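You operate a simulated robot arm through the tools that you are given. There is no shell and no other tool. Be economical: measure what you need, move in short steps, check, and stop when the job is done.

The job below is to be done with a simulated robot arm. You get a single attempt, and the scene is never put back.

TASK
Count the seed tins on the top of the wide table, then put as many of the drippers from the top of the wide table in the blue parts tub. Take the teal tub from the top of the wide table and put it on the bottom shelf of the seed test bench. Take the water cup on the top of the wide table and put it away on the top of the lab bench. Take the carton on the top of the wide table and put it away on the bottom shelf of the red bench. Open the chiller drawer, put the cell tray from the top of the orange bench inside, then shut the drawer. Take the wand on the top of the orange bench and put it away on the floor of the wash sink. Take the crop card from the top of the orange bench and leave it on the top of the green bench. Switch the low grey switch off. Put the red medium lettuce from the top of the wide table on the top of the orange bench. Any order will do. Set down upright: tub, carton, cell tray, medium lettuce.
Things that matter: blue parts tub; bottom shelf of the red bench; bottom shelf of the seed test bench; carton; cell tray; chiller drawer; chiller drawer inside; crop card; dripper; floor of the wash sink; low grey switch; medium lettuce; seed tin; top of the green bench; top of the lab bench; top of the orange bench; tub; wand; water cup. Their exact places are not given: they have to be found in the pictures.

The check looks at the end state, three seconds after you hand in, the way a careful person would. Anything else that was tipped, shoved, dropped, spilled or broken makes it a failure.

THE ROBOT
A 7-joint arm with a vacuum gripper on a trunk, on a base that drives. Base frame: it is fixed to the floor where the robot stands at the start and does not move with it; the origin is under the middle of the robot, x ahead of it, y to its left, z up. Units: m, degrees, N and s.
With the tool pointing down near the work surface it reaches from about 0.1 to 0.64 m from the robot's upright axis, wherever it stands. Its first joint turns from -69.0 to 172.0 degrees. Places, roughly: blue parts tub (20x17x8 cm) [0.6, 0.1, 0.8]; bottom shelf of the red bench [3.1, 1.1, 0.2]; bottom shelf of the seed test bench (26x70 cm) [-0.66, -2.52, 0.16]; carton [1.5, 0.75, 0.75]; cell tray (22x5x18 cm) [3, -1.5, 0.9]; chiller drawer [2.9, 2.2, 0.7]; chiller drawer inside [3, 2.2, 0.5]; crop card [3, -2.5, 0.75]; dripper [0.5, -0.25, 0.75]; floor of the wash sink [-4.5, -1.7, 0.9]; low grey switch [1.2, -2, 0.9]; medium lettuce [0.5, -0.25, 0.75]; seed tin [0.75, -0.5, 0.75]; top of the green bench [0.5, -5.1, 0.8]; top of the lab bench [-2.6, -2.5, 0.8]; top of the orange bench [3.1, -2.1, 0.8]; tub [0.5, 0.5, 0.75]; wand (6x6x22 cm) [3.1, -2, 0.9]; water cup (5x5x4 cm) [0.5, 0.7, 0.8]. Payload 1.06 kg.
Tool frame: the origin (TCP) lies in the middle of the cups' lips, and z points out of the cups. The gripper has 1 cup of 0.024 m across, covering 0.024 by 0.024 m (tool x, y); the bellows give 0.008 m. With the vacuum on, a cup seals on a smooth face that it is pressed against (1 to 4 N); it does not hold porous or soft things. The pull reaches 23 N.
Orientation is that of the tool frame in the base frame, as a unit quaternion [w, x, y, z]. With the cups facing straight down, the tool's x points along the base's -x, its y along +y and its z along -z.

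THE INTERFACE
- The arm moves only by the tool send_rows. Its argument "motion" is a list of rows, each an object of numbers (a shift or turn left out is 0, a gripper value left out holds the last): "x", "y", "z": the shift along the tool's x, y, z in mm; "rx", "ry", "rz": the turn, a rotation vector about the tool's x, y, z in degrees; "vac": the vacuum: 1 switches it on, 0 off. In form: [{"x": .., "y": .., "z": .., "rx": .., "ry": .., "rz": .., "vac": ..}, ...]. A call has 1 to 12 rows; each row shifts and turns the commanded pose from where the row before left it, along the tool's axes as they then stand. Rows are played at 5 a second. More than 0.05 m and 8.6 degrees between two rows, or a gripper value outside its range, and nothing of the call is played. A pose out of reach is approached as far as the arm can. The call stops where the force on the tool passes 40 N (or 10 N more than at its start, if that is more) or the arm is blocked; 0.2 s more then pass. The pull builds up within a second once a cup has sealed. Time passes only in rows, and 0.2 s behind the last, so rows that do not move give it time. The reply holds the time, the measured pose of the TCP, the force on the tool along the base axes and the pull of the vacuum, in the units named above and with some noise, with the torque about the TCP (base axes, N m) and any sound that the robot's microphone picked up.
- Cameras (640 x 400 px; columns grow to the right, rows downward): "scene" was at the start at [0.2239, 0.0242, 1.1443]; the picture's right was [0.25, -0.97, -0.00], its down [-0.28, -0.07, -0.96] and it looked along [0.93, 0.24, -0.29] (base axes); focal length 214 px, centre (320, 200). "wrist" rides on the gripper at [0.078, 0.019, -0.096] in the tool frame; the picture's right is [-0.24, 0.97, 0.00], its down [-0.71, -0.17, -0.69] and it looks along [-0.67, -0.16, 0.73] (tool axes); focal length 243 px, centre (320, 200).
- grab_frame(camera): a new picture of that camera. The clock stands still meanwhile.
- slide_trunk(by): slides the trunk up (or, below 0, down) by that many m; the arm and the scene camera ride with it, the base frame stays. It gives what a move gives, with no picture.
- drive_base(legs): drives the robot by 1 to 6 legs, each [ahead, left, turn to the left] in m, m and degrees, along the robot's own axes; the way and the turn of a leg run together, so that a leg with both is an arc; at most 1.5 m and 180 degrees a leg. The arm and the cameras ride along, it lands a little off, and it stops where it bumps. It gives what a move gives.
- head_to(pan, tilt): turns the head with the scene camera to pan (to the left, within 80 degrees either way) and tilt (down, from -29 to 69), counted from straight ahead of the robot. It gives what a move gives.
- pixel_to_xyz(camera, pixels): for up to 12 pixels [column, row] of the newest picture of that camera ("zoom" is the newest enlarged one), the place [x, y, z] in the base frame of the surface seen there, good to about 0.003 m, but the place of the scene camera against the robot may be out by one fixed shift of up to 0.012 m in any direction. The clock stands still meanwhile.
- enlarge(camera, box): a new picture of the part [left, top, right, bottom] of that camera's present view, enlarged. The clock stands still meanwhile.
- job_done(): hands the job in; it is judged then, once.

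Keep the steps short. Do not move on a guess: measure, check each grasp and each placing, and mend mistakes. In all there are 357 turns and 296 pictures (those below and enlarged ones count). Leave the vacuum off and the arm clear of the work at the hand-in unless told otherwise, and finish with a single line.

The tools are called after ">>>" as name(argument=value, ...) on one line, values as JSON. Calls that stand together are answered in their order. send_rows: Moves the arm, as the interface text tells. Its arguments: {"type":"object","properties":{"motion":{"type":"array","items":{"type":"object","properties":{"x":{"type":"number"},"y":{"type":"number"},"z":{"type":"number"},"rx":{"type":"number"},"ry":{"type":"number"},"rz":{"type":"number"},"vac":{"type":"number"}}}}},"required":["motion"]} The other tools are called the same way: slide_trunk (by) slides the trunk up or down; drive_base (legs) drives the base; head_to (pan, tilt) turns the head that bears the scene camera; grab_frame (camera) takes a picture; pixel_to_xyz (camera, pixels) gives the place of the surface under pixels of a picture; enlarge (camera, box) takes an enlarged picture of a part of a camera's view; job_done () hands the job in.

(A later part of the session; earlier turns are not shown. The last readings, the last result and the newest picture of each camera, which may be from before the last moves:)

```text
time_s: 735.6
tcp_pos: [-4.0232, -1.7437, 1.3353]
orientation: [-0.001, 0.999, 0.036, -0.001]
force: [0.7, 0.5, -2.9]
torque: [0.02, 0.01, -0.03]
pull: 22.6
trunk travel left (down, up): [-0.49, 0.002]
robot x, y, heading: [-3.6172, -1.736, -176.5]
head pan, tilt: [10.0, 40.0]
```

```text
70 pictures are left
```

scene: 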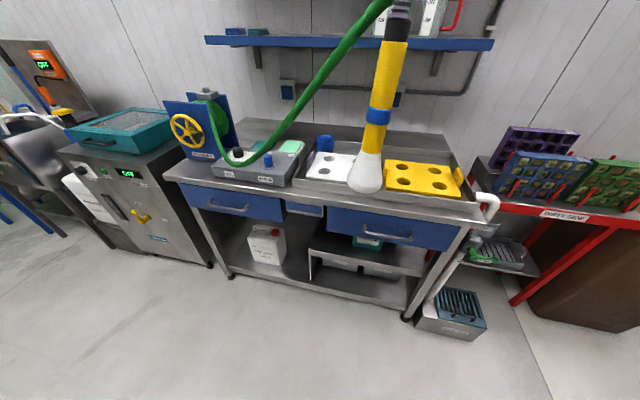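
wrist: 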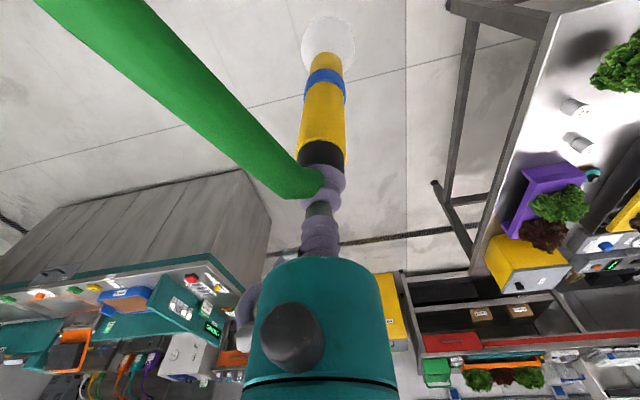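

>>> enlarge(camera="scene", box=[270, 110, 500, 230])

>>> pixel_to_xyz(camera="scene", pixels=[[300, 195], [310, 160], [340, 140], [355, 185], [330, 165], [380, 180], [425, 180], [445, 155], [460, 190], [390, 205], [300, 150], [330, 195]])

```text
2.78 times, centred on (385, 170) of scene
```

zoom: 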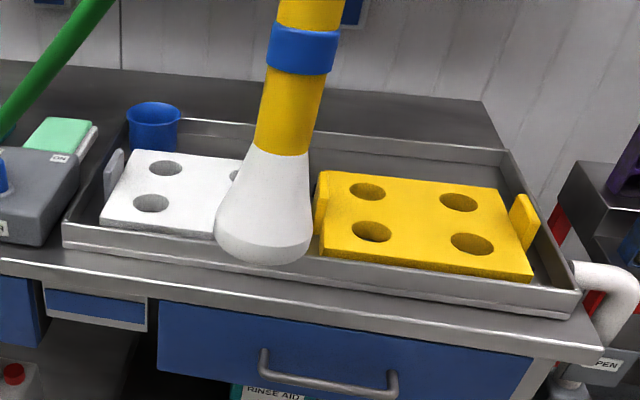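

```text
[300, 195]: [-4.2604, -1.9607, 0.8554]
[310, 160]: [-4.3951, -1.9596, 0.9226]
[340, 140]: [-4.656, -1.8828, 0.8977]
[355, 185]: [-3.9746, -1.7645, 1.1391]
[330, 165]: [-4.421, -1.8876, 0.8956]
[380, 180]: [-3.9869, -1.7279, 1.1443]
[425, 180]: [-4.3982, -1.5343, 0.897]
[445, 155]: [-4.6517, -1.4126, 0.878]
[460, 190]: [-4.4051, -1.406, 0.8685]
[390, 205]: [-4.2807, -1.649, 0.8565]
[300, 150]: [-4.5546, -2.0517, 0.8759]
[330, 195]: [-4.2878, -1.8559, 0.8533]
```

Basin with a white and a yellow tray; need free floor. Drive ahead 0.25 and look down with the wrist camera.

>>> drive_base(legs=[[0.2, 0, -3.4]])

>>> grab_frame(camera="wrist")

>>> pixel_to_xyz(camera="wrist", pixels=[[250, 130], [250, 170], [370, 170], [370, 130], [420, 170], [200, 160], [360, 200], [270, 200], [370, 100], [260, 100]])

```text
time_s: 737.2
tcp_pos: [-4.221, -1.7254, 1.3337]
orientation: [-0.001, 1.0, 0.006, -0.001]
force: [-0.5, 0.5, -3.6]
torque: [0.05, 0.01, 0.0]
pull: 23.1
trunk travel left (down, up): [-0.49, 0.002]
robot x, y, heading: [-3.8157, -1.744, 180.0]
head pan, tilt: [10.0, 40.0]
```

```text
68 pictures are left
```

wrist: 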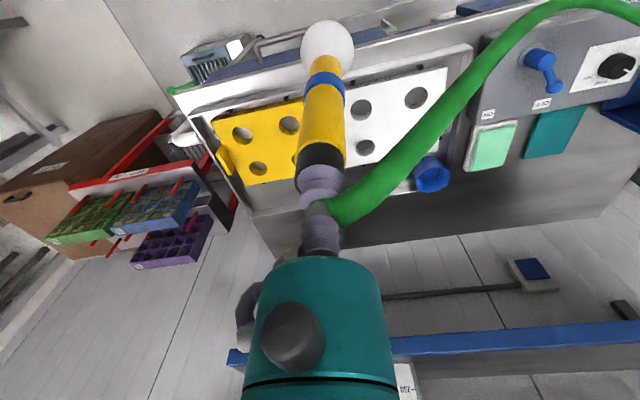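

```text
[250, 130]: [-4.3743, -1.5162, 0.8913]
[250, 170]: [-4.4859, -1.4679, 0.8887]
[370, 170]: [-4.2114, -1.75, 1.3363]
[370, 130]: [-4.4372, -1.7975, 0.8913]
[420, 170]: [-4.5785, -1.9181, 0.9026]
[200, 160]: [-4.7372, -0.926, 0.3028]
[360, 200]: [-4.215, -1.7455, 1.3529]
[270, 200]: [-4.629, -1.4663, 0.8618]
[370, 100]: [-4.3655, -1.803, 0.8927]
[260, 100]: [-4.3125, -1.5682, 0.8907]
```

>>> enlarge(camera="wrist", box=[180, 90, 480, 240])

>>> pixel_to_xyz(camera="wrist", pixels=[[285, 182], [285, 190], [285, 198], [285, 208], [285, 214], [285, 222], [265, 190], [265, 215], [350, 162], [352, 168]])

```text
2.13 times, centred on (330, 165) of wrist
```

zoom: 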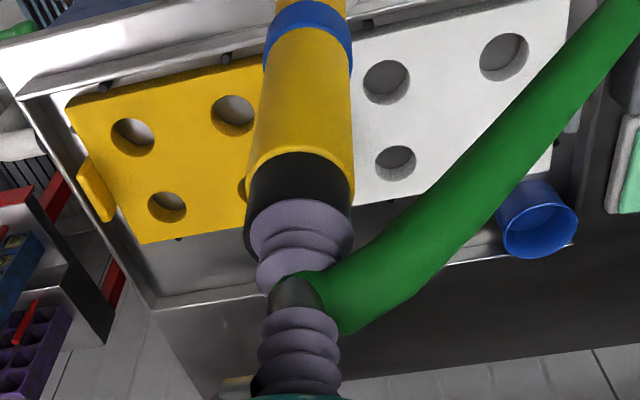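

```text
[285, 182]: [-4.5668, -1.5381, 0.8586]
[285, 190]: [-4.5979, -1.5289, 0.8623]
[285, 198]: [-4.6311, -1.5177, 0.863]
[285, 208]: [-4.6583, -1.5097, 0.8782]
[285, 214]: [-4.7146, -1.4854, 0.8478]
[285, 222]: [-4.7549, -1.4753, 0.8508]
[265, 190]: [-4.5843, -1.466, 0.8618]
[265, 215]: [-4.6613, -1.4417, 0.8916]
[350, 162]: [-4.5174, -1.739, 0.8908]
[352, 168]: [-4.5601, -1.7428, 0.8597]
```

Free strip behind the trays: x -4.555…-4.655, floor z≈0.8615. Target wand base at (-4.605, -1.70). Check the shelf's front edge.

>>> pixel_to_xyz(camera="wrist", pixels=[[450, 335], [450, 345], [300, 225]])

>>> drive_base(legs=[[0.2, 0, 0]])

>>> send_rows(motion=[{"x": -40, "y": -10}, {"x": -40}, {"x": -30}])

```text
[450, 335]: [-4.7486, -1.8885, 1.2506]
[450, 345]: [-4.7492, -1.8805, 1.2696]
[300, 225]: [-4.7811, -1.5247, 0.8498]
```

```text
time_s: 738.8
tcp_pos: [-4.4208, -1.727, 1.3342]
orientation: [0.0, 1.0, 0.009, -0.001]
force: [-0.1, -0.8, -4.4]
torque: [-0.01, 0.0, -0.03]
pull: 22.5
trunk travel left (down, up): [-0.49, 0.002]
robot x, y, heading: [-4.0182, -1.741, -180.0]
head pan, tilt: [10.0, 40.0]
```

```text
time_s: 739.6
tcp_pos: [-4.4804, -1.719, 1.3324]
orientation: [-0.001, 1.0, 0.01, -0.001]
force: [0.1, 0.2, -3.6]
torque: [0.04, -0.03, 0.02]
pull: 23.2
out of reach, approached as far as the arm can: row 2, 3
trunk travel left (down, up): [-0.49, 0.002]
robot x, y, heading: [-4.0124, -1.7417, -180.0]
head pan, tilt: [10.0, 40.0]
```

>>> slide_trunk(by=-0.15)

>>> drive_base(legs=[[0.03, 0, 0]])

>>> send_rows(motion=[{"x": -35, "y": -8}, {"x": -35, "y": -8}, {"z": 30}, {"x": -25}])

```text
time_s: 741.3
tcp_pos: [-4.4799, -1.7181, 1.1848]
orientation: [0.0, 1.0, 0.009, -0.001]
force: [0.2, 0.7, -3.3]
torque: [0.02, -0.03, -0.01]
pull: 22.7
trunk travel left (down, up): [-0.34, 0.152]
robot x, y, heading: [-4.0145, -1.7426, -179.6]
head pan, tilt: [10.0, 40.0]
```

```text
time_s: 742.2
tcp_pos: [-4.5097, -1.7176, 1.1829]
orientation: [0.0, 1.0, 0.008, -0.001]
force: [-0.7, -0.7, -4.0]
torque: [-0.01, 0.0, -0.02]
pull: 23.0
trunk travel left (down, up): [-0.34, 0.152]
robot x, y, heading: [-4.0457, -1.7443, -179.8]
head pan, tilt: [10.0, 40.0]
```

```text
time_s: 743.2
tcp_pos: [-4.5982, -1.7027, 1.1495]
orientation: [-0.001, 1.0, 0.009, 0.0]
force: [0.3, 1.3, -3.0]
torque: [0.04, 0.02, -0.01]
pull: 22.9
out of reach, approached as far as the arm can: row 2, 4
trunk travel left (down, up): [-0.34, 0.152]
robot x, y, heading: [-4.0439, -1.7427, -179.5]
head pan, tilt: [10.0, 40.0]
```

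Now at (-4.598, -1.703). Check alignment of the base with the strip.

>>> grab_frame(camera="wrist")

>>> grab_frame(camera="scene")

```text
66 pictures are left
```

wrist: 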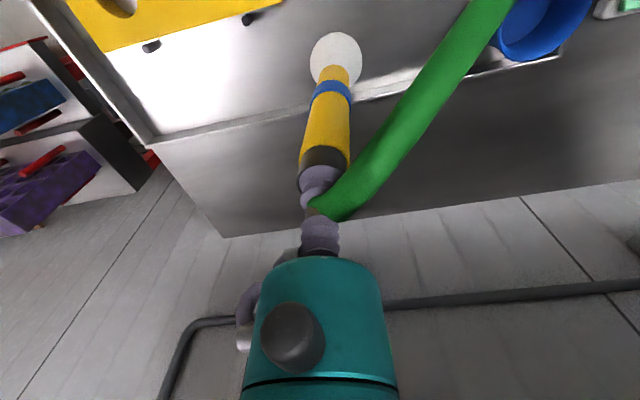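

```text
65 pictures are left
```

scene: 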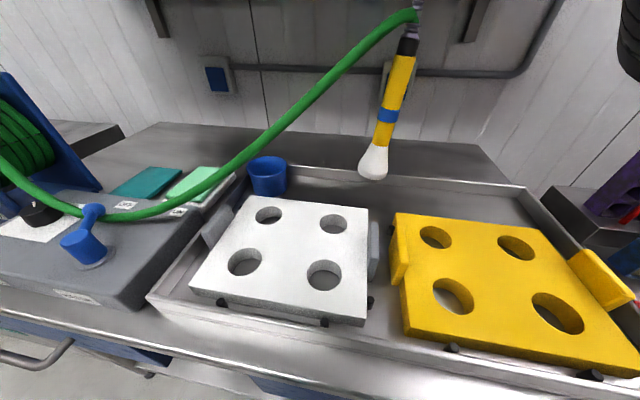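

Good. Lower to the basin floor.

>>> send_rows(motion=[{"z": 30}, {"z": 25}, {"z": 10}, {"z": 5}])

>>> grab_frame(camera="scene")

```text
time_s: 744.2
tcp_pos: [-4.599, -1.7012, 1.0793]
orientation: [-0.001, 1.0, 0.009, -0.002]
force: [0.1, 0.3, -2.1]
torque: [0.01, -0.01, -0.02]
pull: 22.8
trunk travel left (down, up): [-0.34, 0.152]
robot x, y, heading: [-4.0496, -1.7417, -179.7]
head pan, tilt: [10.0, 40.0]
```

```text
64 pictures are left
```

scene: 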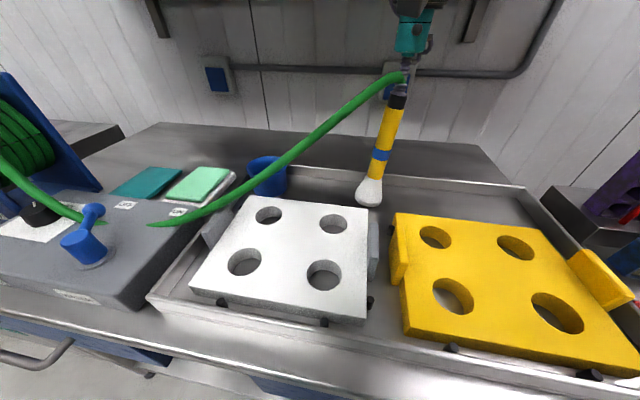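

Inside the basin behind the trays. Final few mm, then release.

>>> send_rows(motion=[{"z": 3}, {"z": 2}, {"z": 2}])

```text
time_s: 745.0
tcp_pos: [-4.5964, -1.7019, 1.0744]
orientation: [-0.001, 1.0, 0.01, -0.002]
force: [0.4, -1.7, 19.6]
torque: [0.03, 0.09, 0.01]
pull: 23.1
trunk travel left (down, up): [-0.34, 0.152]
robot x, y, heading: [-4.0452, -1.7434, -179.8]
head pan, tilt: [10.0, 40.0]
```

>>> send_rows(motion=[{"z": -1.5, "vac": 0}, {}, {}, {"z": -3}, {"z": -15}, {"z": -30}])

>>> grab_frame(camera="scene")

```text
time_s: 746.4
tcp_pos: [-4.5978, -1.7027, 1.122]
orientation: [-0.002, 1.0, 0.009, -0.001]
force: [-0.5, 0.9, 0.0]
torque: [-0.01, 0.02, 0.01]
pull: 0.1
trunk travel left (down, up): [-0.34, 0.152]
robot x, y, heading: [-4.043, -1.7426, -179.8]
head pan, tilt: [10.0, 40.0]
```

```text
63 pictures are left
```

scene: 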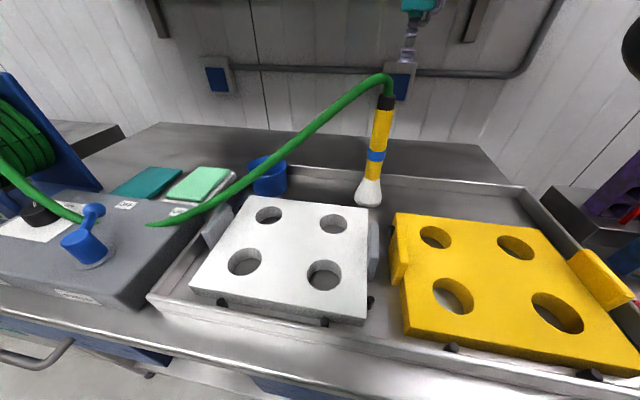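

Wand stands in the sink. Back out and look at the lab bench and seed test bench on the way.

>>> drive_base(legs=[[-0.5, 0, 0]])

>>> send_rows(motion=[{"x": 45}, {"x": 45}, {"x": 45}, {"x": 45}])

>>> drive_base(legs=[[-0.9, 0, 0], [0, 0.05, 90]])

>>> slide_trunk(by=0.15)

>>> head_to(pan=-5, tilt=30)

>>> grab_frame(camera="scene")

```text
time_s: 749.3
tcp_pos: [-4.0963, -1.7027, 1.1222]
orientation: [-0.002, 1.0, 0.013, -0.002]
force: [0.6, -0.3, -0.4]
torque: [0.01, 0.02, -0.02]
pull: 0.1
trunk travel left (down, up): [-0.34, 0.152]
robot x, y, heading: [-3.5435, -1.7366, -179.3]
head pan, tilt: [10.0, 40.0]
```

```text
time_s: 750.3
tcp_pos: [-3.9167, -1.6996, 1.1217]
orientation: [-0.001, 1.0, 0.012, -0.001]
force: [-0.2, -0.2, 1.1]
torque: [0.03, 0.01, -0.01]
pull: 0.0
trunk travel left (down, up): [-0.34, 0.152]
robot x, y, heading: [-3.5432, -1.7386, -179.4]
head pan, tilt: [10.0, 40.0]
```

```text
time_s: 758.8
tcp_pos: [-2.6601, -2.1371, 1.1225]
orientation: [0.0, 0.705, 0.709, -0.001]
force: [0.2, 0.4, 0.1]
torque: [0.01, 0.02, -0.04]
pull: 0.1
trunk travel left (down, up): [-0.34, 0.152]
robot x, y, heading: [-2.6127, -1.7621, -90.6]
head pan, tilt: [10.0, 40.0]
```

```text
time_s: 760.6
tcp_pos: [-2.6587, -2.1389, 1.2702]
orientation: [-0.002, 0.706, 0.708, -0.001]
force: [-0.6, 0.1, -1.0]
torque: [0.02, 0.02, 0.02]
pull: 0.0
trunk travel left (down, up): [-0.49, 0.002]
robot x, y, heading: [-2.6153, -1.7669, -90.4]
head pan, tilt: [10.0, 40.0]
```

```text
time_s: 761.3
tcp_pos: [-2.6597, -2.1381, 1.2714]
orientation: [0.0, 0.706, 0.709, -0.001]
force: [0.2, 0.2, -0.4]
torque: [0.01, 0.01, -0.01]
pull: 0.1
trunk travel left (down, up): [-0.49, 0.002]
robot x, y, heading: [-2.612, -1.7666, -90.5]
head pan, tilt: [-5.0, 30.0]
```

```text
62 pictures are left
```

scene: 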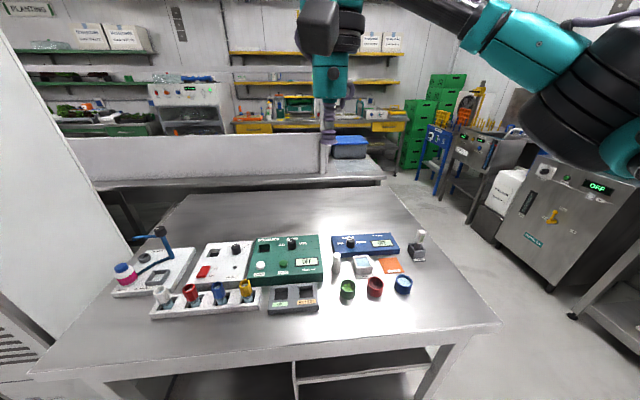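

>>> pixel_to_xyz(camera="scene", pixels=[[400, 320], [440, 320], [360, 320], [360, 350], [440, 290], [403, 285], [495, 325], [330, 360], [420, 300]])

>>> enlarge(camera="scene", box=[320, 220, 440, 320])

```text
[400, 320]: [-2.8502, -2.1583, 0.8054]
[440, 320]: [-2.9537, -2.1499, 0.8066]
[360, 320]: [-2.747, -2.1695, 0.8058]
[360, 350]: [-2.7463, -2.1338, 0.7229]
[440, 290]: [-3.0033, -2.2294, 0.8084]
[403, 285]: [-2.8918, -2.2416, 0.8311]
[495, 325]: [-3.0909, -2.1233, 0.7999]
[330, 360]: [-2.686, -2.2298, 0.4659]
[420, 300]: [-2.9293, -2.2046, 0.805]
```

```text
4.00 times, centred on (380, 270) of scene
```

zoom: 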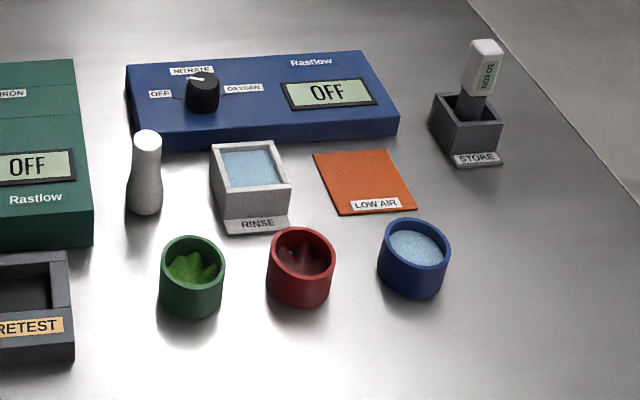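

Lab bench has free room near (-2.96, -2.20). Now move to the seed test bench and look at its bottom shelf.

>>> drive_base(legs=[[-0.15, 0, 0], [0, 1.45, 0], [0, 0.5, 0]])

>>> head_to(pan=0, tilt=45)

>>> grab_frame(camera="scene")

```text
time_s: 779.6
tcp_pos: [-0.7135, -2.0036, 1.2716]
orientation: [0.0, 0.704, 0.71, -0.002]
force: [0.0, 0.8, -0.1]
torque: [0.02, 0.02, -0.01]
pull: 0.2
trunk travel left (down, up): [-0.49, 0.002]
robot x, y, heading: [-0.6683, -1.6312, -90.6]
head pan, tilt: [-5.0, 30.0]
```

```text
time_s: 780.4
tcp_pos: [-0.7121, -2.0042, 1.271]
orientation: [0.0, 0.705, 0.71, -0.003]
force: [0.0, -0.1, -0.4]
torque: [0.02, 0.06, -0.03]
pull: 0.1
trunk travel left (down, up): [-0.49, 0.002]
robot x, y, heading: [-0.6669, -1.6324, -90.4]
head pan, tilt: [0.0, 45.0]
```

```text
60 pictures are left
```

scene: 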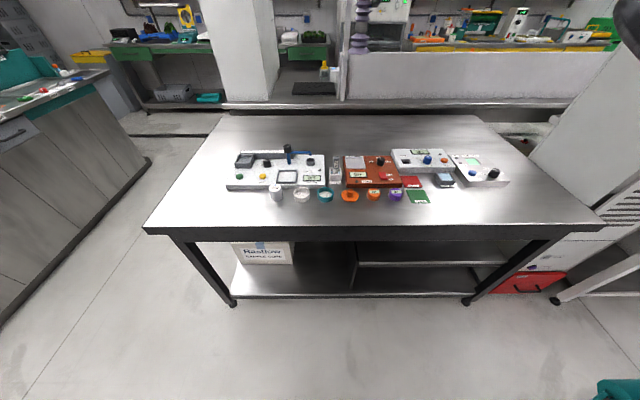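

>>> pixel_to_xyz(camera="scene", pixels=[[320, 280], [300, 290], [345, 285], [320, 260], [330, 250], [355, 270], [293, 262], [420, 250], [420, 280], [320, 235], [320, 243], [235, 296]])

>>> enlarge(camera="scene", box=[200, 220, 500, 310])

```text
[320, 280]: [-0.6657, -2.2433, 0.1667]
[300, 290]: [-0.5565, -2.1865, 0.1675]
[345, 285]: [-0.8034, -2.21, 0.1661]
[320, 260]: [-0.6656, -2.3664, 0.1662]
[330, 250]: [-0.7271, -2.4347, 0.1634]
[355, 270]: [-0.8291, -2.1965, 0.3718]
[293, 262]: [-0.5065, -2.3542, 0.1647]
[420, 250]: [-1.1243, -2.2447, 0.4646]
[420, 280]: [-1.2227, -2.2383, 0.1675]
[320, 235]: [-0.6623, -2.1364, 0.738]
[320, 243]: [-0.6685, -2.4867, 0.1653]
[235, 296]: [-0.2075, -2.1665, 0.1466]
```

```text
2.13 times, centred on (350, 265) of scene
```

zoom: 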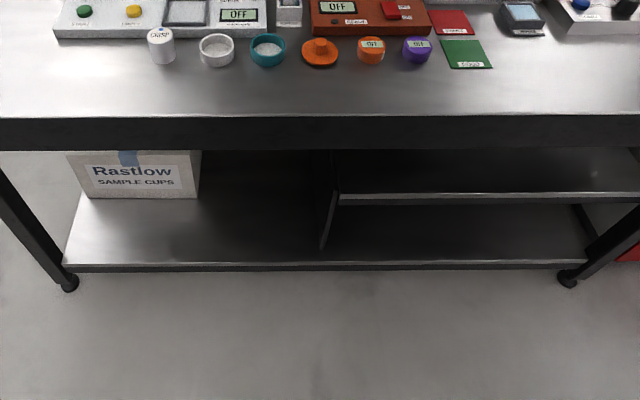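

Shelf: free between x -0.51 and -0.82. Now drive round to the wide table's left end.

>>> drive_base(legs=[[0, 0, 90.5], [0.65, 0, 0], [0, 0.48, 0], [1.4, 0, 0], [0.77, 0, 0], [0, 1.2, 0]])

>>> drive_base(legs=[[0, 1.28, 0], [-0.6, 0, 0]])

>>> head_to(pan=0, tilt=20)

```text
time_s: 812.8
tcp_pos: [2.5275, -0.0216, 1.271]
orientation: [0.0, -0.002, 1.0, -0.001]
force: [-0.3, 0.7, 0.2]
torque: [-0.03, -0.02, 0.05]
pull: 0.1
trunk travel left (down, up): [-0.49, 0.002]
robot x, y, heading: [2.1555, 0.0271, -0.4]
head pan, tilt: [0.0, 45.0]
```

```text
time_s: 827.1
tcp_pos: [1.9537, 1.2465, 1.2712]
orientation: [0.001, 0.01, 1.0, -0.001]
force: [-0.4, 0.3, -0.5]
torque: [-0.03, 0.0, 0.0]
pull: 0.2
trunk travel left (down, up): [-0.49, 0.002]
robot x, y, heading: [1.583, 1.302, -1.9]
head pan, tilt: [0.0, 45.0]
```

```text
time_s: 828.0
tcp_pos: [1.9544, 1.2449, 1.2712]
orientation: [0.0, 0.012, 1.0, -0.001]
force: [0.1, -1.1, -0.8]
torque: [-0.04, 0.0, -0.02]
pull: 0.1
trunk travel left (down, up): [-0.49, 0.002]
robot x, y, heading: [1.579, 1.3036, -1.8]
head pan, tilt: [0.0, 20.0]
```

>>> drive_base(legs=[[0, 0.12, 0], [0, 0, -88]])

>>> head_to(pan=-55, tilt=30)

>>> grab_frame(camera="scene")

>>> pixel_to_xyz(camera="scene", pixels=[[100, 200], [150, 200], [200, 200], [200, 250], [300, 200], [300, 150], [350, 250], [250, 150], [400, 200], [300, 250]])

```text
time_s: 833.5
tcp_pos: [1.5318, 1.0507, 1.2714]
orientation: [0.0, 0.711, 0.703, -0.001]
force: [-0.6, 0.3, -0.6]
torque: [0.01, 0.01, 0.02]
pull: 0.1
trunk travel left (down, up): [-0.49, 0.002]
robot x, y, heading: [1.5876, 1.4236, -91.2]
head pan, tilt: [0.0, 20.0]
```

```text
time_s: 834.7
tcp_pos: [1.5316, 1.0506, 1.2717]
orientation: [0.0, 0.711, 0.703, -0.001]
force: [-0.9, -0.8, 0.8]
torque: [-0.03, -0.01, 0.01]
pull: 0.0
trunk travel left (down, up): [-0.49, 0.002]
robot x, y, heading: [1.5879, 1.424, -91.5]
head pan, tilt: [-55.0, 30.0]
```

```text
58 pictures are left
```

scene: 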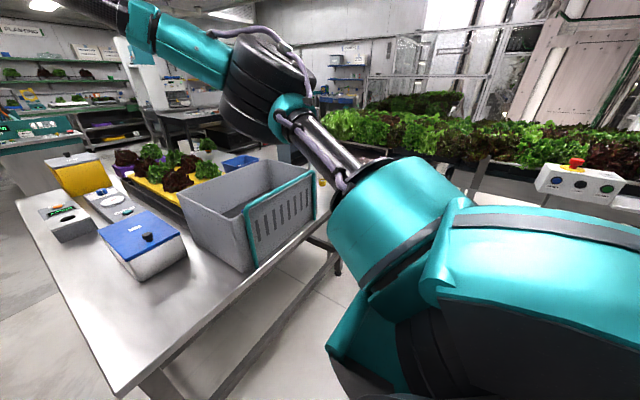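

```text
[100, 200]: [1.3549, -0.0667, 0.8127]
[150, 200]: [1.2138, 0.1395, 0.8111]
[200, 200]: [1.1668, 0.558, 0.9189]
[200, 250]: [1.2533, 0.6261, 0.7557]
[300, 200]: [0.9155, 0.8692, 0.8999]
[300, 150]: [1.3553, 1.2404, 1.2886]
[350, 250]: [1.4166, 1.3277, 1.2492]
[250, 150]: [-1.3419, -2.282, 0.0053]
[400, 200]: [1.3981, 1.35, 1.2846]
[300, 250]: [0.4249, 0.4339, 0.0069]
```

>>> pixel_to_xyz(camera="scene", pixels=[[545, 195], [480, 170], [470, 190], [600, 205], [440, 160], [520, 170]])

>>> drive_base(legs=[[0, -0.6, 1]])

>>> head_to(pan=-15, tilt=45)

>>> grab_frame(camera="scene")

```text
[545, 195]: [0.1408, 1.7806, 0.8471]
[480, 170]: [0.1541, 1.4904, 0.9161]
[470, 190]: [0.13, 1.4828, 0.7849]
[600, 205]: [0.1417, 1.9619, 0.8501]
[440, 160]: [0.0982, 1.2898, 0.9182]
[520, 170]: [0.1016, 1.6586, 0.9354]
```

```text
time_s: 840.4
tcp_pos: [0.9444, 1.0589, 1.271]
orientation: [0.0, 0.705, 0.709, -0.001]
force: [0.8, -0.6, -0.3]
torque: [0.02, -0.01, -0.01]
pull: 0.1
trunk travel left (down, up): [-0.49, 0.002]
robot x, y, heading: [0.9944, 1.4324, -90.3]
head pan, tilt: [-55.0, 30.0]
```

```text
time_s: 841.5
tcp_pos: [0.9444, 1.0584, 1.271]
orientation: [0.0, 0.704, 0.71, -0.001]
force: [-0.4, -0.4, 0.6]
torque: [0.02, 0.01, 0.0]
pull: 0.1
trunk travel left (down, up): [-0.49, 0.002]
robot x, y, heading: [0.9915, 1.4316, -90.3]
head pan, tilt: [-15.0, 45.0]
```

```text
57 pictures are left
```

scene: 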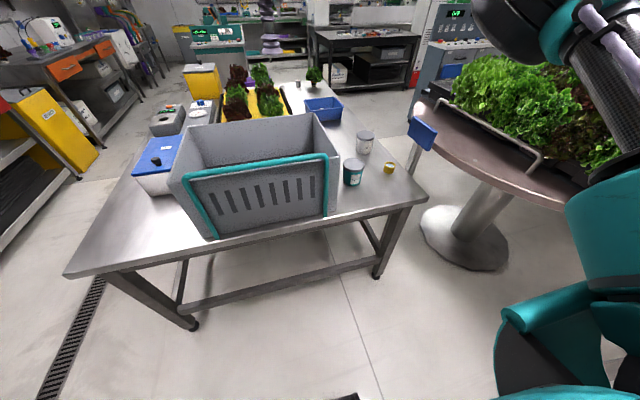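

Drive right 0.28 and ahead 0.17, then look with the wrist camera at cup and tub.

>>> drive_base(legs=[[0, -0.28, 0], [0.17, 0, 0]])

>>> grab_frame(camera="wrist")

>>> head_to(pan=-5, tilt=55)

>>> grab_frame(camera="scene")

```text
time_s: 845.6
tcp_pos: [0.6619, 0.8915, 1.2706]
orientation: [-0.001, 0.705, 0.709, -0.001]
force: [0.6, -0.2, -0.1]
torque: [0.01, 0.02, 0.04]
pull: 0.1
trunk travel left (down, up): [-0.49, 0.002]
robot x, y, heading: [0.7099, 1.2656, -90.7]
head pan, tilt: [-15.0, 45.0]
```

```text
56 pictures are left
```

wrist: 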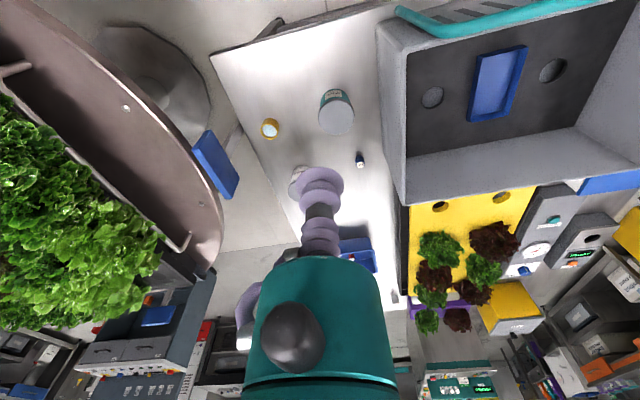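

```text
time_s: 846.3
tcp_pos: [0.6619, 0.8906, 1.271]
orientation: [-0.001, 0.705, 0.709, -0.001]
force: [0.8, 0.1, -0.4]
torque: [-0.03, -0.03, 0.01]
pull: 0.0
trunk travel left (down, up): [-0.49, 0.002]
robot x, y, heading: [0.7067, 1.2638, -90.6]
head pan, tilt: [-5.0, 55.0]
```

```text
55 pictures are left
```

scene: 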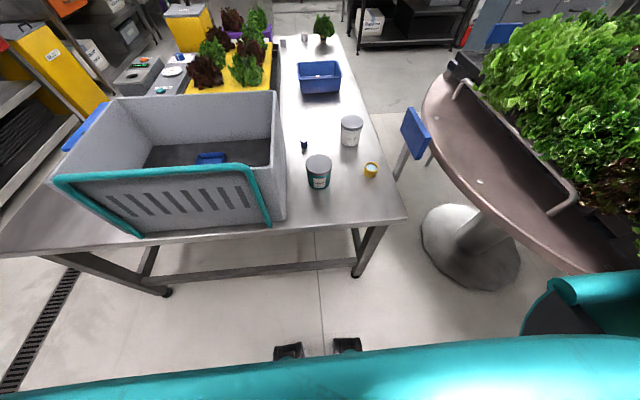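

>>> pixel_to_xyz(camera="wrist", pixels=[[337, 120], [320, 118], [353, 120], [337, 105], [338, 134], [270, 128], [263, 130], [278, 127], [270, 122], [269, 136]])

>>> enlarge(camera="wrist", box=[240, 80, 380, 160])

```text
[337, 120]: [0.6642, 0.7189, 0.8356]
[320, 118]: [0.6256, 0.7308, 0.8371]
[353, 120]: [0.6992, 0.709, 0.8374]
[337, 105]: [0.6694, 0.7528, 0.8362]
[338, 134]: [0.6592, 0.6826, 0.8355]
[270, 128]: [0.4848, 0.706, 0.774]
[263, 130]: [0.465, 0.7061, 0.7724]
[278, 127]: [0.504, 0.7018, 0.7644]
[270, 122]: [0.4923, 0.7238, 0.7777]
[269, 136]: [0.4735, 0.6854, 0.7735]
```

```text
4.57 times, centred on (310, 120) of wrist
```

zoom: 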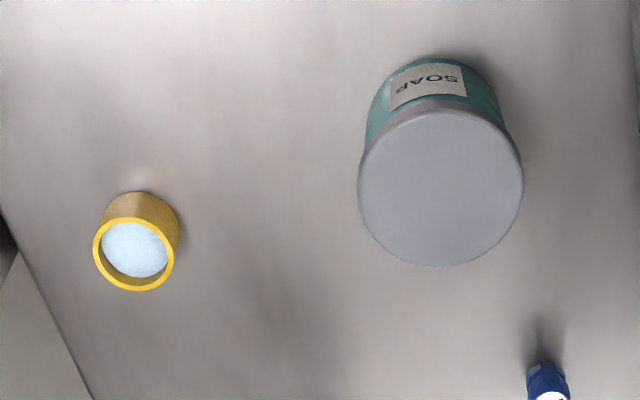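

>>> pixel_to_xyz(camera="scene", pixels=[[410, 112], [415, 130], [425, 150], [408, 145]])

>>> slide_trunk(by=-0.1)

>>> send_rows(motion=[{"x": -42, "y": 1}, {"x": -42}, {"x": -42}, {"x": -42}, {"z": 45}, {"z": 45}, {"z": 45}, {"z": 45}, {"z": 45}, {"z": 45}])

```text
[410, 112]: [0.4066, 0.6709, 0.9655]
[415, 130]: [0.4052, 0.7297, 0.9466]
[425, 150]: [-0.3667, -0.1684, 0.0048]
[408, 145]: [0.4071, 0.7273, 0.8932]
```

```text
time_s: 847.6
tcp_pos: [0.6618, 0.8916, 1.1725]
orientation: [0.001, 0.705, 0.709, -0.002]
force: [-0.7, -0.2, 0.9]
torque: [-0.02, 0.03, 0.0]
pull: 0.1
trunk travel left (down, up): [-0.39, 0.102]
robot x, y, heading: [0.7083, 1.2645, -90.4]
head pan, tilt: [-5.0, 55.0]
```

```text
time_s: 849.8
tcp_pos: [0.6618, 0.7213, 0.9034]
orientation: [0.0, 0.706, 0.709, -0.001]
force: [0.3, 0.1, 0.5]
torque: [-0.01, -0.01, -0.01]
pull: 0.0
trunk travel left (down, up): [-0.39, 0.102]
robot x, y, heading: [0.7101, 1.2644, -90.2]
head pan, tilt: [-5.0, 55.0]
```

Over the tub lid. Descend and grip.

>>> send_rows(motion=[{"z": 40, "vac": 1, "y": 2}, {"z": 20}, {"z": 6}, {"z": 4}, {}, {}, {}])

>>> send_rows(motion=[{"z": -10}, {"z": -30}, {"z": -45}, {"z": -45}, {"z": -45}, {"z": -45}])

```text
time_s: 851.4
tcp_pos: [0.664, 0.7227, 0.8327]
orientation: [0.0, 0.705, 0.709, -0.002]
force: [-3.3, -5.6, 16.4]
torque: [0.06, -0.03, -0.02]
pull: 22.7
trunk travel left (down, up): [-0.39, 0.102]
robot x, y, heading: [0.7124, 1.2649, -90.3]
head pan, tilt: [-5.0, 55.0]
```

```text
time_s: 852.8
tcp_pos: [0.666, 0.7239, 1.0532]
orientation: [-0.002, 0.705, 0.709, -0.002]
force: [0.8, 0.6, -4.3]
torque: [0.02, -0.04, 0.02]
pull: 22.8
trunk travel left (down, up): [-0.39, 0.102]
robot x, y, heading: [0.7091, 1.2642, -90.4]
head pan, tilt: [-5.0, 55.0]
```

Tub held. Retract, raise trunk and drive to the seed test bench.

>>> send_rows(motion=[{"x": 45}, {"x": 45}, {"x": 45}, {"x": 35}])

>>> slide_trunk(by=0.1)

>>> drive_base(legs=[[-0.17, 0, 0], [0, 1.44, 0.3], [1.3, 0, 0], [1.27, 0, 0]])

>>> drive_base(legs=[[0, -1.4, 0], [0, -1.4, 0]])

```text
time_s: 853.8
tcp_pos: [0.6648, 0.895, 1.0531]
orientation: [-0.001, 0.706, 0.708, -0.002]
force: [-0.2, 0.5, -3.2]
torque: [0.04, -0.02, -0.03]
pull: 22.9
trunk travel left (down, up): [-0.39, 0.102]
robot x, y, heading: [0.7122, 1.2603, -90.5]
head pan, tilt: [-5.0, 55.0]
```

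```text
time_s: 855.2
tcp_pos: [0.6637, 0.8929, 1.1491]
orientation: [-0.002, 0.706, 0.709, -0.001]
force: [-0.5, 0.0, -2.6]
torque: [0.03, 0.0, 0.02]
pull: 22.3
trunk travel left (down, up): [-0.49, 0.002]
robot x, y, heading: [0.7101, 1.2655, -90.4]
head pan, tilt: [-5.0, 55.0]
```

```text
time_s: 881.5
tcp_pos: [2.1185, -1.5373, 1.1512]
orientation: [0.0, 0.707, 0.708, -0.001]
force: [-0.4, -0.7, -3.8]
torque: [0.01, -0.02, 0.01]
pull: 22.9
trunk travel left (down, up): [-0.49, 0.002]
robot x, y, heading: [2.1652, -1.1645, -90.8]
head pan, tilt: [-5.0, 55.0]
```

```text
time_s: 906.1
tcp_pos: [-0.6944, -1.4727, 1.1521]
orientation: [0.0, 0.71, 0.704, -0.001]
force: [0.1, -0.1, -3.1]
torque: [-0.02, -0.02, 0.02]
pull: 22.4
trunk travel left (down, up): [-0.49, 0.002]
robot x, y, heading: [-0.6442, -1.1006, -91.3]
head pan, tilt: [-5.0, 55.0]
```

Drive ahead to the bench, extend, lower.

>>> drive_base(legs=[[0.4, 0.06, 1]])

>>> send_rows(motion=[{"x": -40}, {"x": -40}, {"x": -30}])

>>> slide_trunk(by=-0.485)

>>> send_rows(motion=[{"z": 45}, {"z": 45}, {"z": 45}, {"z": 45}, {"z": 45}, {"z": 45}, {"z": 45}, {"z": 45}])

>>> head_to(pan=0, tilt=35)

>>> grab_frame(camera="scene")

```text
time_s: 908.6
tcp_pos: [-0.6324, -1.8808, 1.1504]
orientation: [0.001, 0.703, 0.711, -0.001]
force: [-0.2, -0.3, -4.0]
torque: [-0.01, -0.01, 0.02]
pull: 22.8
trunk travel left (down, up): [-0.49, 0.002]
robot x, y, heading: [-0.5867, -1.5125, -90.0]
head pan, tilt: [-5.0, 55.0]
```

```text
time_s: 909.5
tcp_pos: [-0.6293, -1.9899, 1.1509]
orientation: [0.0, 0.703, 0.711, -0.001]
force: [-0.1, 0.2, -4.1]
torque: [0.01, -0.01, 0.02]
pull: 22.6
trunk travel left (down, up): [-0.49, 0.002]
robot x, y, heading: [-0.588, -1.5104, -89.6]
head pan, tilt: [-5.0, 55.0]
```

```text
refused: -0.485 is not a number from -0.4 to 0.4
```

```text
time_s: 911.2
tcp_pos: [-0.6306, -1.9906, 0.79]
orientation: [0.0, 0.703, 0.712, -0.002]
force: [0.4, 0.2, -3.5]
torque: [-0.01, -0.03, -0.02]
pull: 22.4
trunk travel left (down, up): [-0.49, 0.002]
robot x, y, heading: [-0.5882, -1.5106, -90.0]
head pan, tilt: [-5.0, 55.0]
```

```text
time_s: 912.1
tcp_pos: [-0.6305, -1.9909, 0.79]
orientation: [0.0, 0.704, 0.711, -0.001]
force: [-0.3, 0.1, -2.9]
torque: [0.02, 0.02, 0.01]
pull: 22.4
trunk travel left (down, up): [-0.49, 0.002]
robot x, y, heading: [-0.5894, -1.5075, -89.9]
head pan, tilt: [0.0, 35.0]
```

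```text
53 pictures are left
```

scene: 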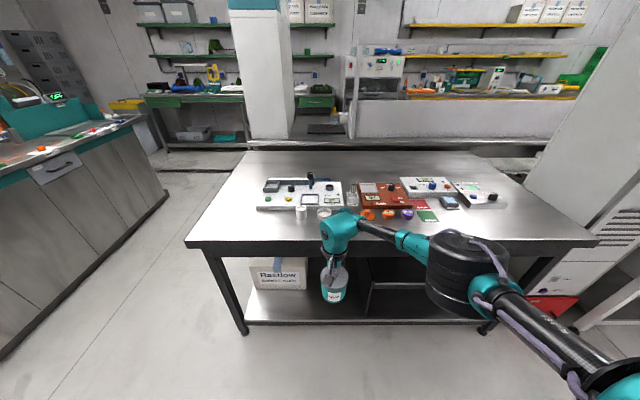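

>>> pixel_to_xyz(camera="scene", pixels=[[450, 245], [435, 270], [400, 245], [380, 230], [470, 235], [430, 240]])

>>> slide_trunk(by=-0.4)

>>> slide_trunk(by=-0.085)

>>> grab_frame(camera="scene")

```text
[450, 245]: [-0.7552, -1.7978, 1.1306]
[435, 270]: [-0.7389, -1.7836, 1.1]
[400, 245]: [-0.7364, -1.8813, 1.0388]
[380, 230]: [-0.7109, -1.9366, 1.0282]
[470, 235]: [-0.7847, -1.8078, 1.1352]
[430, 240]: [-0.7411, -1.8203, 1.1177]
```

```text
time_s: 915.9
tcp_pos: [-0.6315, -1.9906, 0.3923]
orientation: [0.0, 0.703, 0.712, -0.001]
force: [0.2, -0.4, -3.0]
torque: [-0.01, 0.02, 0.0]
pull: 22.9
trunk travel left (down, up): [-0.09, 0.402]
robot x, y, heading: [-0.5871, -1.5102, -90.1]
head pan, tilt: [0.0, 35.0]
```

```text
time_s: 917.1
tcp_pos: [-0.6318, -1.9915, 0.3061]
orientation: [0.0, 0.703, 0.711, -0.002]
force: [-0.7, -0.1, -3.8]
torque: [-0.01, 0.0, -0.02]
pull: 23.1
trunk travel left (down, up): [-0.005, 0.487]
robot x, y, heading: [-0.5925, -1.5061, -89.9]
head pan, tilt: [0.0, 35.0]
```

```text
52 pictures are left
```

scene: 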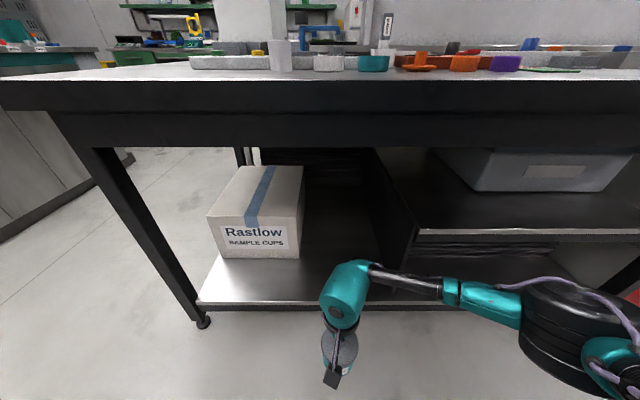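

Extend 100 mm, then drive in 0.18.

>>> send_rows(motion=[{"x": -35}, {"x": -35}, {"x": -30}])

>>> drive_base(legs=[[0.18, 0, 0]])

>>> grab_frame(camera="scene")

```text
time_s: 917.9
tcp_pos: [-0.6304, -2.0913, 0.3085]
orientation: [0.0, 0.703, 0.712, -0.001]
force: [-0.1, 0.5, -3.8]
torque: [-0.02, 0.0, 0.02]
pull: 22.6
trunk travel left (down, up): [-0.005, 0.487]
robot x, y, heading: [-0.5888, -1.51, -90.0]
head pan, tilt: [0.0, 35.0]
```

```text
time_s: 919.4
tcp_pos: [-0.6304, -2.2672, 0.3079]
orientation: [0.0, 0.702, 0.713, -0.002]
force: [-0.4, 0.1, -2.9]
torque: [-0.01, 0.0, 0.0]
pull: 23.2
trunk travel left (down, up): [-0.005, 0.487]
robot x, y, heading: [-0.5871, -1.6833, -90.3]
head pan, tilt: [0.0, 35.0]
```

```text
51 pictures are left
```

scene: 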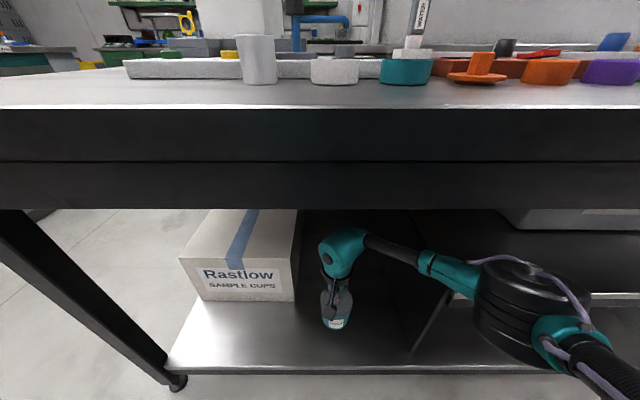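

>>> send_rows(motion=[{"z": 30}, {"z": 20}, {"z": 6}, {"z": 3}])

>>> send_rows(motion=[{"z": 2}, {"z": 2}])

```text
time_s: 920.4
tcp_pos: [-0.6306, -2.2666, 0.2487]
orientation: [0.0, 0.702, 0.712, -0.001]
force: [-0.1, -0.7, -3.5]
torque: [0.02, -0.02, 0.01]
pull: 23.5
trunk travel left (down, up): [-0.005, 0.487]
robot x, y, heading: [-0.5924, -1.6833, -89.8]
head pan, tilt: [0.0, 35.0]
```

```text
time_s: 921.0
tcp_pos: [-0.6294, -2.2687, 0.2457]
orientation: [0.001, 0.703, 0.711, -0.001]
force: [-3.6, 2.8, 15.4]
torque: [0.08, 0.04, -0.11]
pull: 22.5
trunk travel left (down, up): [-0.005, 0.487]
robot x, y, heading: [-0.5894, -1.6837, -90.1]
head pan, tilt: [0.0, 35.0]
```

Contact. Release, lift off, back out.

>>> send_rows(motion=[{"z": -1, "vac": 0}, {}, {}, {"z": -4}, {"z": -15}, {"z": -30}, {"z": -20}])

>>> drive_base(legs=[[-0.3, 0, 0]])

>>> send_rows(motion=[{"z": -45}, {"z": -45}, {"z": -45}, {"z": -45}, {"z": -45}, {"z": -45}, {"x": 40}, {"x": 40}, {"x": 40}])

>>> grab_frame(camera="scene")

```text
time_s: 922.6
tcp_pos: [-0.6297, -2.2662, 0.3165]
orientation: [0.0, 0.702, 0.712, -0.001]
force: [-0.3, 0.2, 0.0]
torque: [0.01, 0.0, -0.02]
pull: 0.1
trunk travel left (down, up): [-0.005, 0.487]
robot x, y, heading: [-0.5921, -1.6867, -90.1]
head pan, tilt: [0.0, 35.0]
```

```text
time_s: 924.6
tcp_pos: [-0.6295, -1.9729, 0.3158]
orientation: [0.0, 0.701, 0.713, -0.001]
force: [-0.8, 0.6, -0.1]
torque: [0.02, 0.01, -0.01]
pull: 0.1
trunk travel left (down, up): [-0.005, 0.487]
robot x, y, heading: [-0.5904, -1.3887, -89.8]
head pan, tilt: [0.0, 35.0]
```

```text
time_s: 926.6
tcp_pos: [-0.6297, -1.8543, 0.5862]
orientation: [0.0, 0.702, 0.713, -0.001]
force: [-0.2, -0.1, 0.6]
torque: [-0.01, -0.02, 0.01]
pull: 0.2
trunk travel left (down, up): [-0.005, 0.487]
robot x, y, heading: [-0.5901, -1.3908, -90.1]
head pan, tilt: [0.0, 35.0]
```

```text
50 pictures are left
```

scene: 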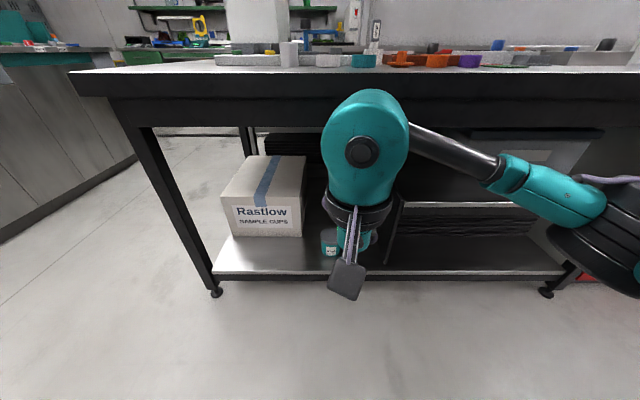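

Tub stands on the shelf. Raise the trunk and drive back to the table's left end for the cup.

>>> slide_trunk(by=0.4)

>>> slide_trunk(by=0.08)

>>> send_rows(motion=[{"z": -40, "x": 20}, {"z": -40, "x": 20}, {"z": -40, "x": 20}])

>>> drive_base(legs=[[-0.25, 0, 0], [0, 1.4, 0], [0, 1.36, 0], [-1.3, 0, 0], [-1.29, 0, 0]])

```text
time_s: 930.5
tcp_pos: [-0.6289, -1.8527, 0.9853]
orientation: [-0.001, 0.702, 0.713, 0.0]
force: [-0.9, 0.0, -0.5]
torque: [-0.02, -0.01, -0.02]
pull: 0.0
trunk travel left (down, up): [-0.405, 0.087]
robot x, y, heading: [-0.5897, -1.395, -89.8]
head pan, tilt: [0.0, 35.0]
```

```text
time_s: 931.6
tcp_pos: [-0.6293, -1.8527, 1.0644]
orientation: [-0.002, 0.702, 0.712, -0.001]
force: [0.5, 0.0, -0.5]
torque: [0.01, -0.04, -0.02]
pull: 0.1
trunk travel left (down, up): [-0.485, 0.007]
robot x, y, heading: [-0.589, -1.3892, -89.7]
head pan, tilt: [0.0, 35.0]
```

```text
time_s: 932.4
tcp_pos: [-0.6304, -1.7919, 1.1865]
orientation: [-0.001, 0.702, 0.713, -0.003]
force: [0.6, 0.5, 0.3]
torque: [0.0, -0.03, 0.0]
pull: 0.0
trunk travel left (down, up): [-0.485, 0.007]
robot x, y, heading: [-0.5856, -1.3931, -90.0]
head pan, tilt: [0.0, 35.0]
```

```text
time_s: 970.1
tcp_pos: [2.0792, 1.0806, 1.1857]
orientation: [0.0, 0.701, 0.713, -0.001]
force: [-0.4, 0.2, 0.4]
torque: [0.03, 0.01, -0.02]
pull: 0.0
trunk travel left (down, up): [-0.485, 0.007]
robot x, y, heading: [2.1177, 1.4835, -89.5]
head pan, tilt: [0.0, 35.0]
```

>>> drive_base(legs=[[0, -1.47, -1], [0.22, 0, 0]])

>>> slide_trunk(by=-0.1)

>>> grab_frame(camera="wrist")

```text
time_s: 984.4
tcp_pos: [0.6082, 0.8629, 1.1853]
orientation: [0.001, 0.706, 0.708, -0.002]
force: [-0.7, 0.0, -0.6]
torque: [0.01, -0.01, 0.0]
pull: 0.1
trunk travel left (down, up): [-0.485, 0.007]
robot x, y, heading: [0.6539, 1.2683, -90.4]
head pan, tilt: [0.0, 35.0]
```

```text
time_s: 985.8
tcp_pos: [0.6059, 0.8615, 1.0857]
orientation: [0.001, 0.706, 0.708, -0.002]
force: [0.1, -0.4, -0.3]
torque: [0.0, 0.0, 0.01]
pull: 0.1
trunk travel left (down, up): [-0.385, 0.107]
robot x, y, heading: [0.6508, 1.2661, -90.5]
head pan, tilt: [0.0, 35.0]
```

```text
49 pictures are left
```

wrist: 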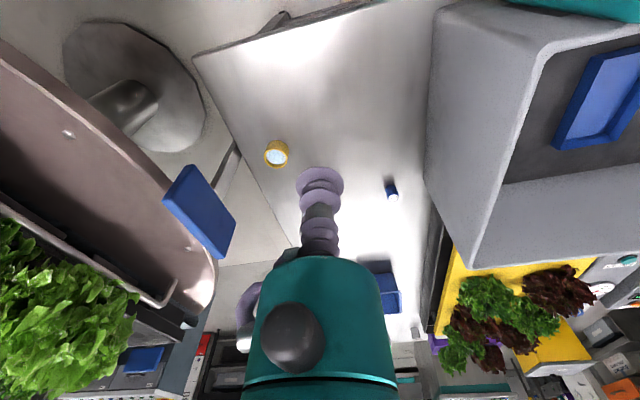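

Move over the cup to z≈0.88.

>>> send_rows(motion=[{"x": -34, "y": -30}, {"x": -34, "y": -30}, {"x": -34, "y": -30}, {"x": -34, "y": -30}, {"z": 45}, {"z": 45}, {"z": 45}, {"z": 45}, {"z": 20}])

>>> grab_frame(camera="wrist")

>>> enlarge(camera="wrist", box=[250, 60, 390, 170])

```text
time_s: 987.8
tcp_pos: [0.4887, 0.7251, 0.8857]
orientation: [0.0, 0.706, 0.708, -0.001]
force: [0.6, 0.4, -0.5]
torque: [-0.01, 0.0, -0.02]
pull: 0.1
trunk travel left (down, up): [-0.385, 0.107]
robot x, y, heading: [0.6495, 1.2608, -90.9]
head pan, tilt: [0.0, 35.0]
```

```text
48 pictures are left
```

wrist: 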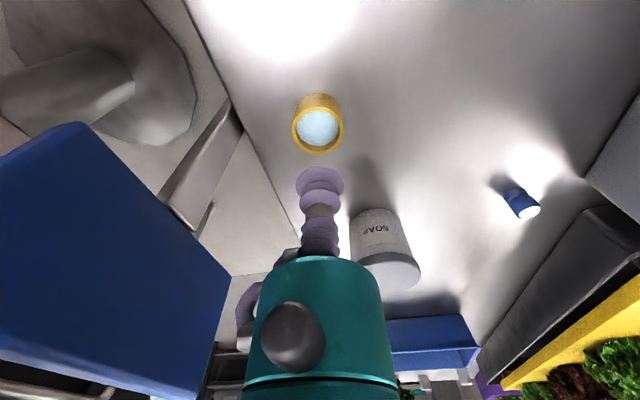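

```text
3.64 times, centred on (320, 115) of wrist
```

zoom: 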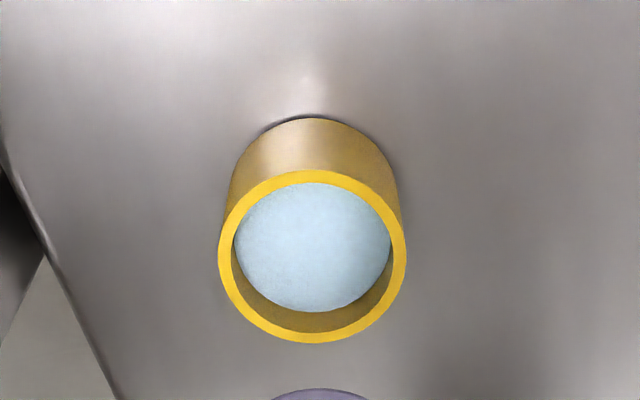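

>>> pixel_to_xyz(camera="wrist", pixels=[[318, 127], [318, 152], [293, 130], [342, 130], [318, 107], [318, 138], [310, 125], [326, 125]])

```text
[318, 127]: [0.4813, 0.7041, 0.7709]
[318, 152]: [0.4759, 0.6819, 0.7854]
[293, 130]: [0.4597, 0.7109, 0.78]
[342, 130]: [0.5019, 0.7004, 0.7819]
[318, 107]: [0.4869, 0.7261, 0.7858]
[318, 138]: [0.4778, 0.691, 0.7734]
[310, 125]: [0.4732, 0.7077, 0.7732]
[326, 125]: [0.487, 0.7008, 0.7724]
```

Water surface z≈0.772, centre (0.481, 0.704). Descend onto its centre gently with vacuum.

>>> send_rows(motion=[{"x": -21, "y": -7.3}, {"z": 40}, {"z": 40}, {"z": 22}, {"z": 6, "vac": 1}, {"z": 4}, {}, {}])

```text
time_s: 989.6
tcp_pos: [0.4812, 0.6996, 0.7881]
orientation: [0.01, 0.707, 0.707, -0.009]
force: [0.0, -0.3, 0.4]
torque: [0.01, -0.02, 0.04]
pull: 0.1
trunk travel left (down, up): [-0.385, 0.107]
robot x, y, heading: [0.6529, 1.2695, -90.5]
head pan, tilt: [0.0, 35.0]
```

Arm is at its reach limit; raise, lower the trunk 0.08, and descend again.

>>> send_rows(motion=[{"z": -40}, {"z": -40}, {"z": -30}])

>>> slide_trunk(by=-0.08)

>>> send_rows(motion=[{"z": 5}])

```text
time_s: 990.4
tcp_pos: [0.4809, 0.7063, 0.8838]
orientation: [0.0, 0.706, 0.708, -0.001]
force: [-0.5, -0.2, -0.7]
torque: [0.02, 0.0, -0.03]
pull: 0.0
trunk travel left (down, up): [-0.385, 0.107]
robot x, y, heading: [0.6519, 1.2642, -90.3]
head pan, tilt: [0.0, 35.0]
```

```text
time_s: 991.5
tcp_pos: [0.4809, 0.7054, 0.8072]
orientation: [0.002, 0.706, 0.708, -0.003]
force: [0.2, -0.3, 0.0]
torque: [0.0, 0.0, 0.02]
pull: 0.1
trunk travel left (down, up): [-0.305, 0.187]
robot x, y, heading: [0.6511, 1.266, -90.6]
head pan, tilt: [0.0, 35.0]
```

```text
time_s: 991.9
tcp_pos: [0.4802, 0.7033, 0.805]
orientation: [0.005, 0.706, 0.708, -0.005]
force: [0.4, -0.5, 0.2]
torque: [-0.01, -0.04, -0.02]
pull: 0.1
trunk travel left (down, up): [-0.305, 0.187]
robot x, y, heading: [0.6527, 1.2667, -90.5]
head pan, tilt: [0.0, 35.0]
```

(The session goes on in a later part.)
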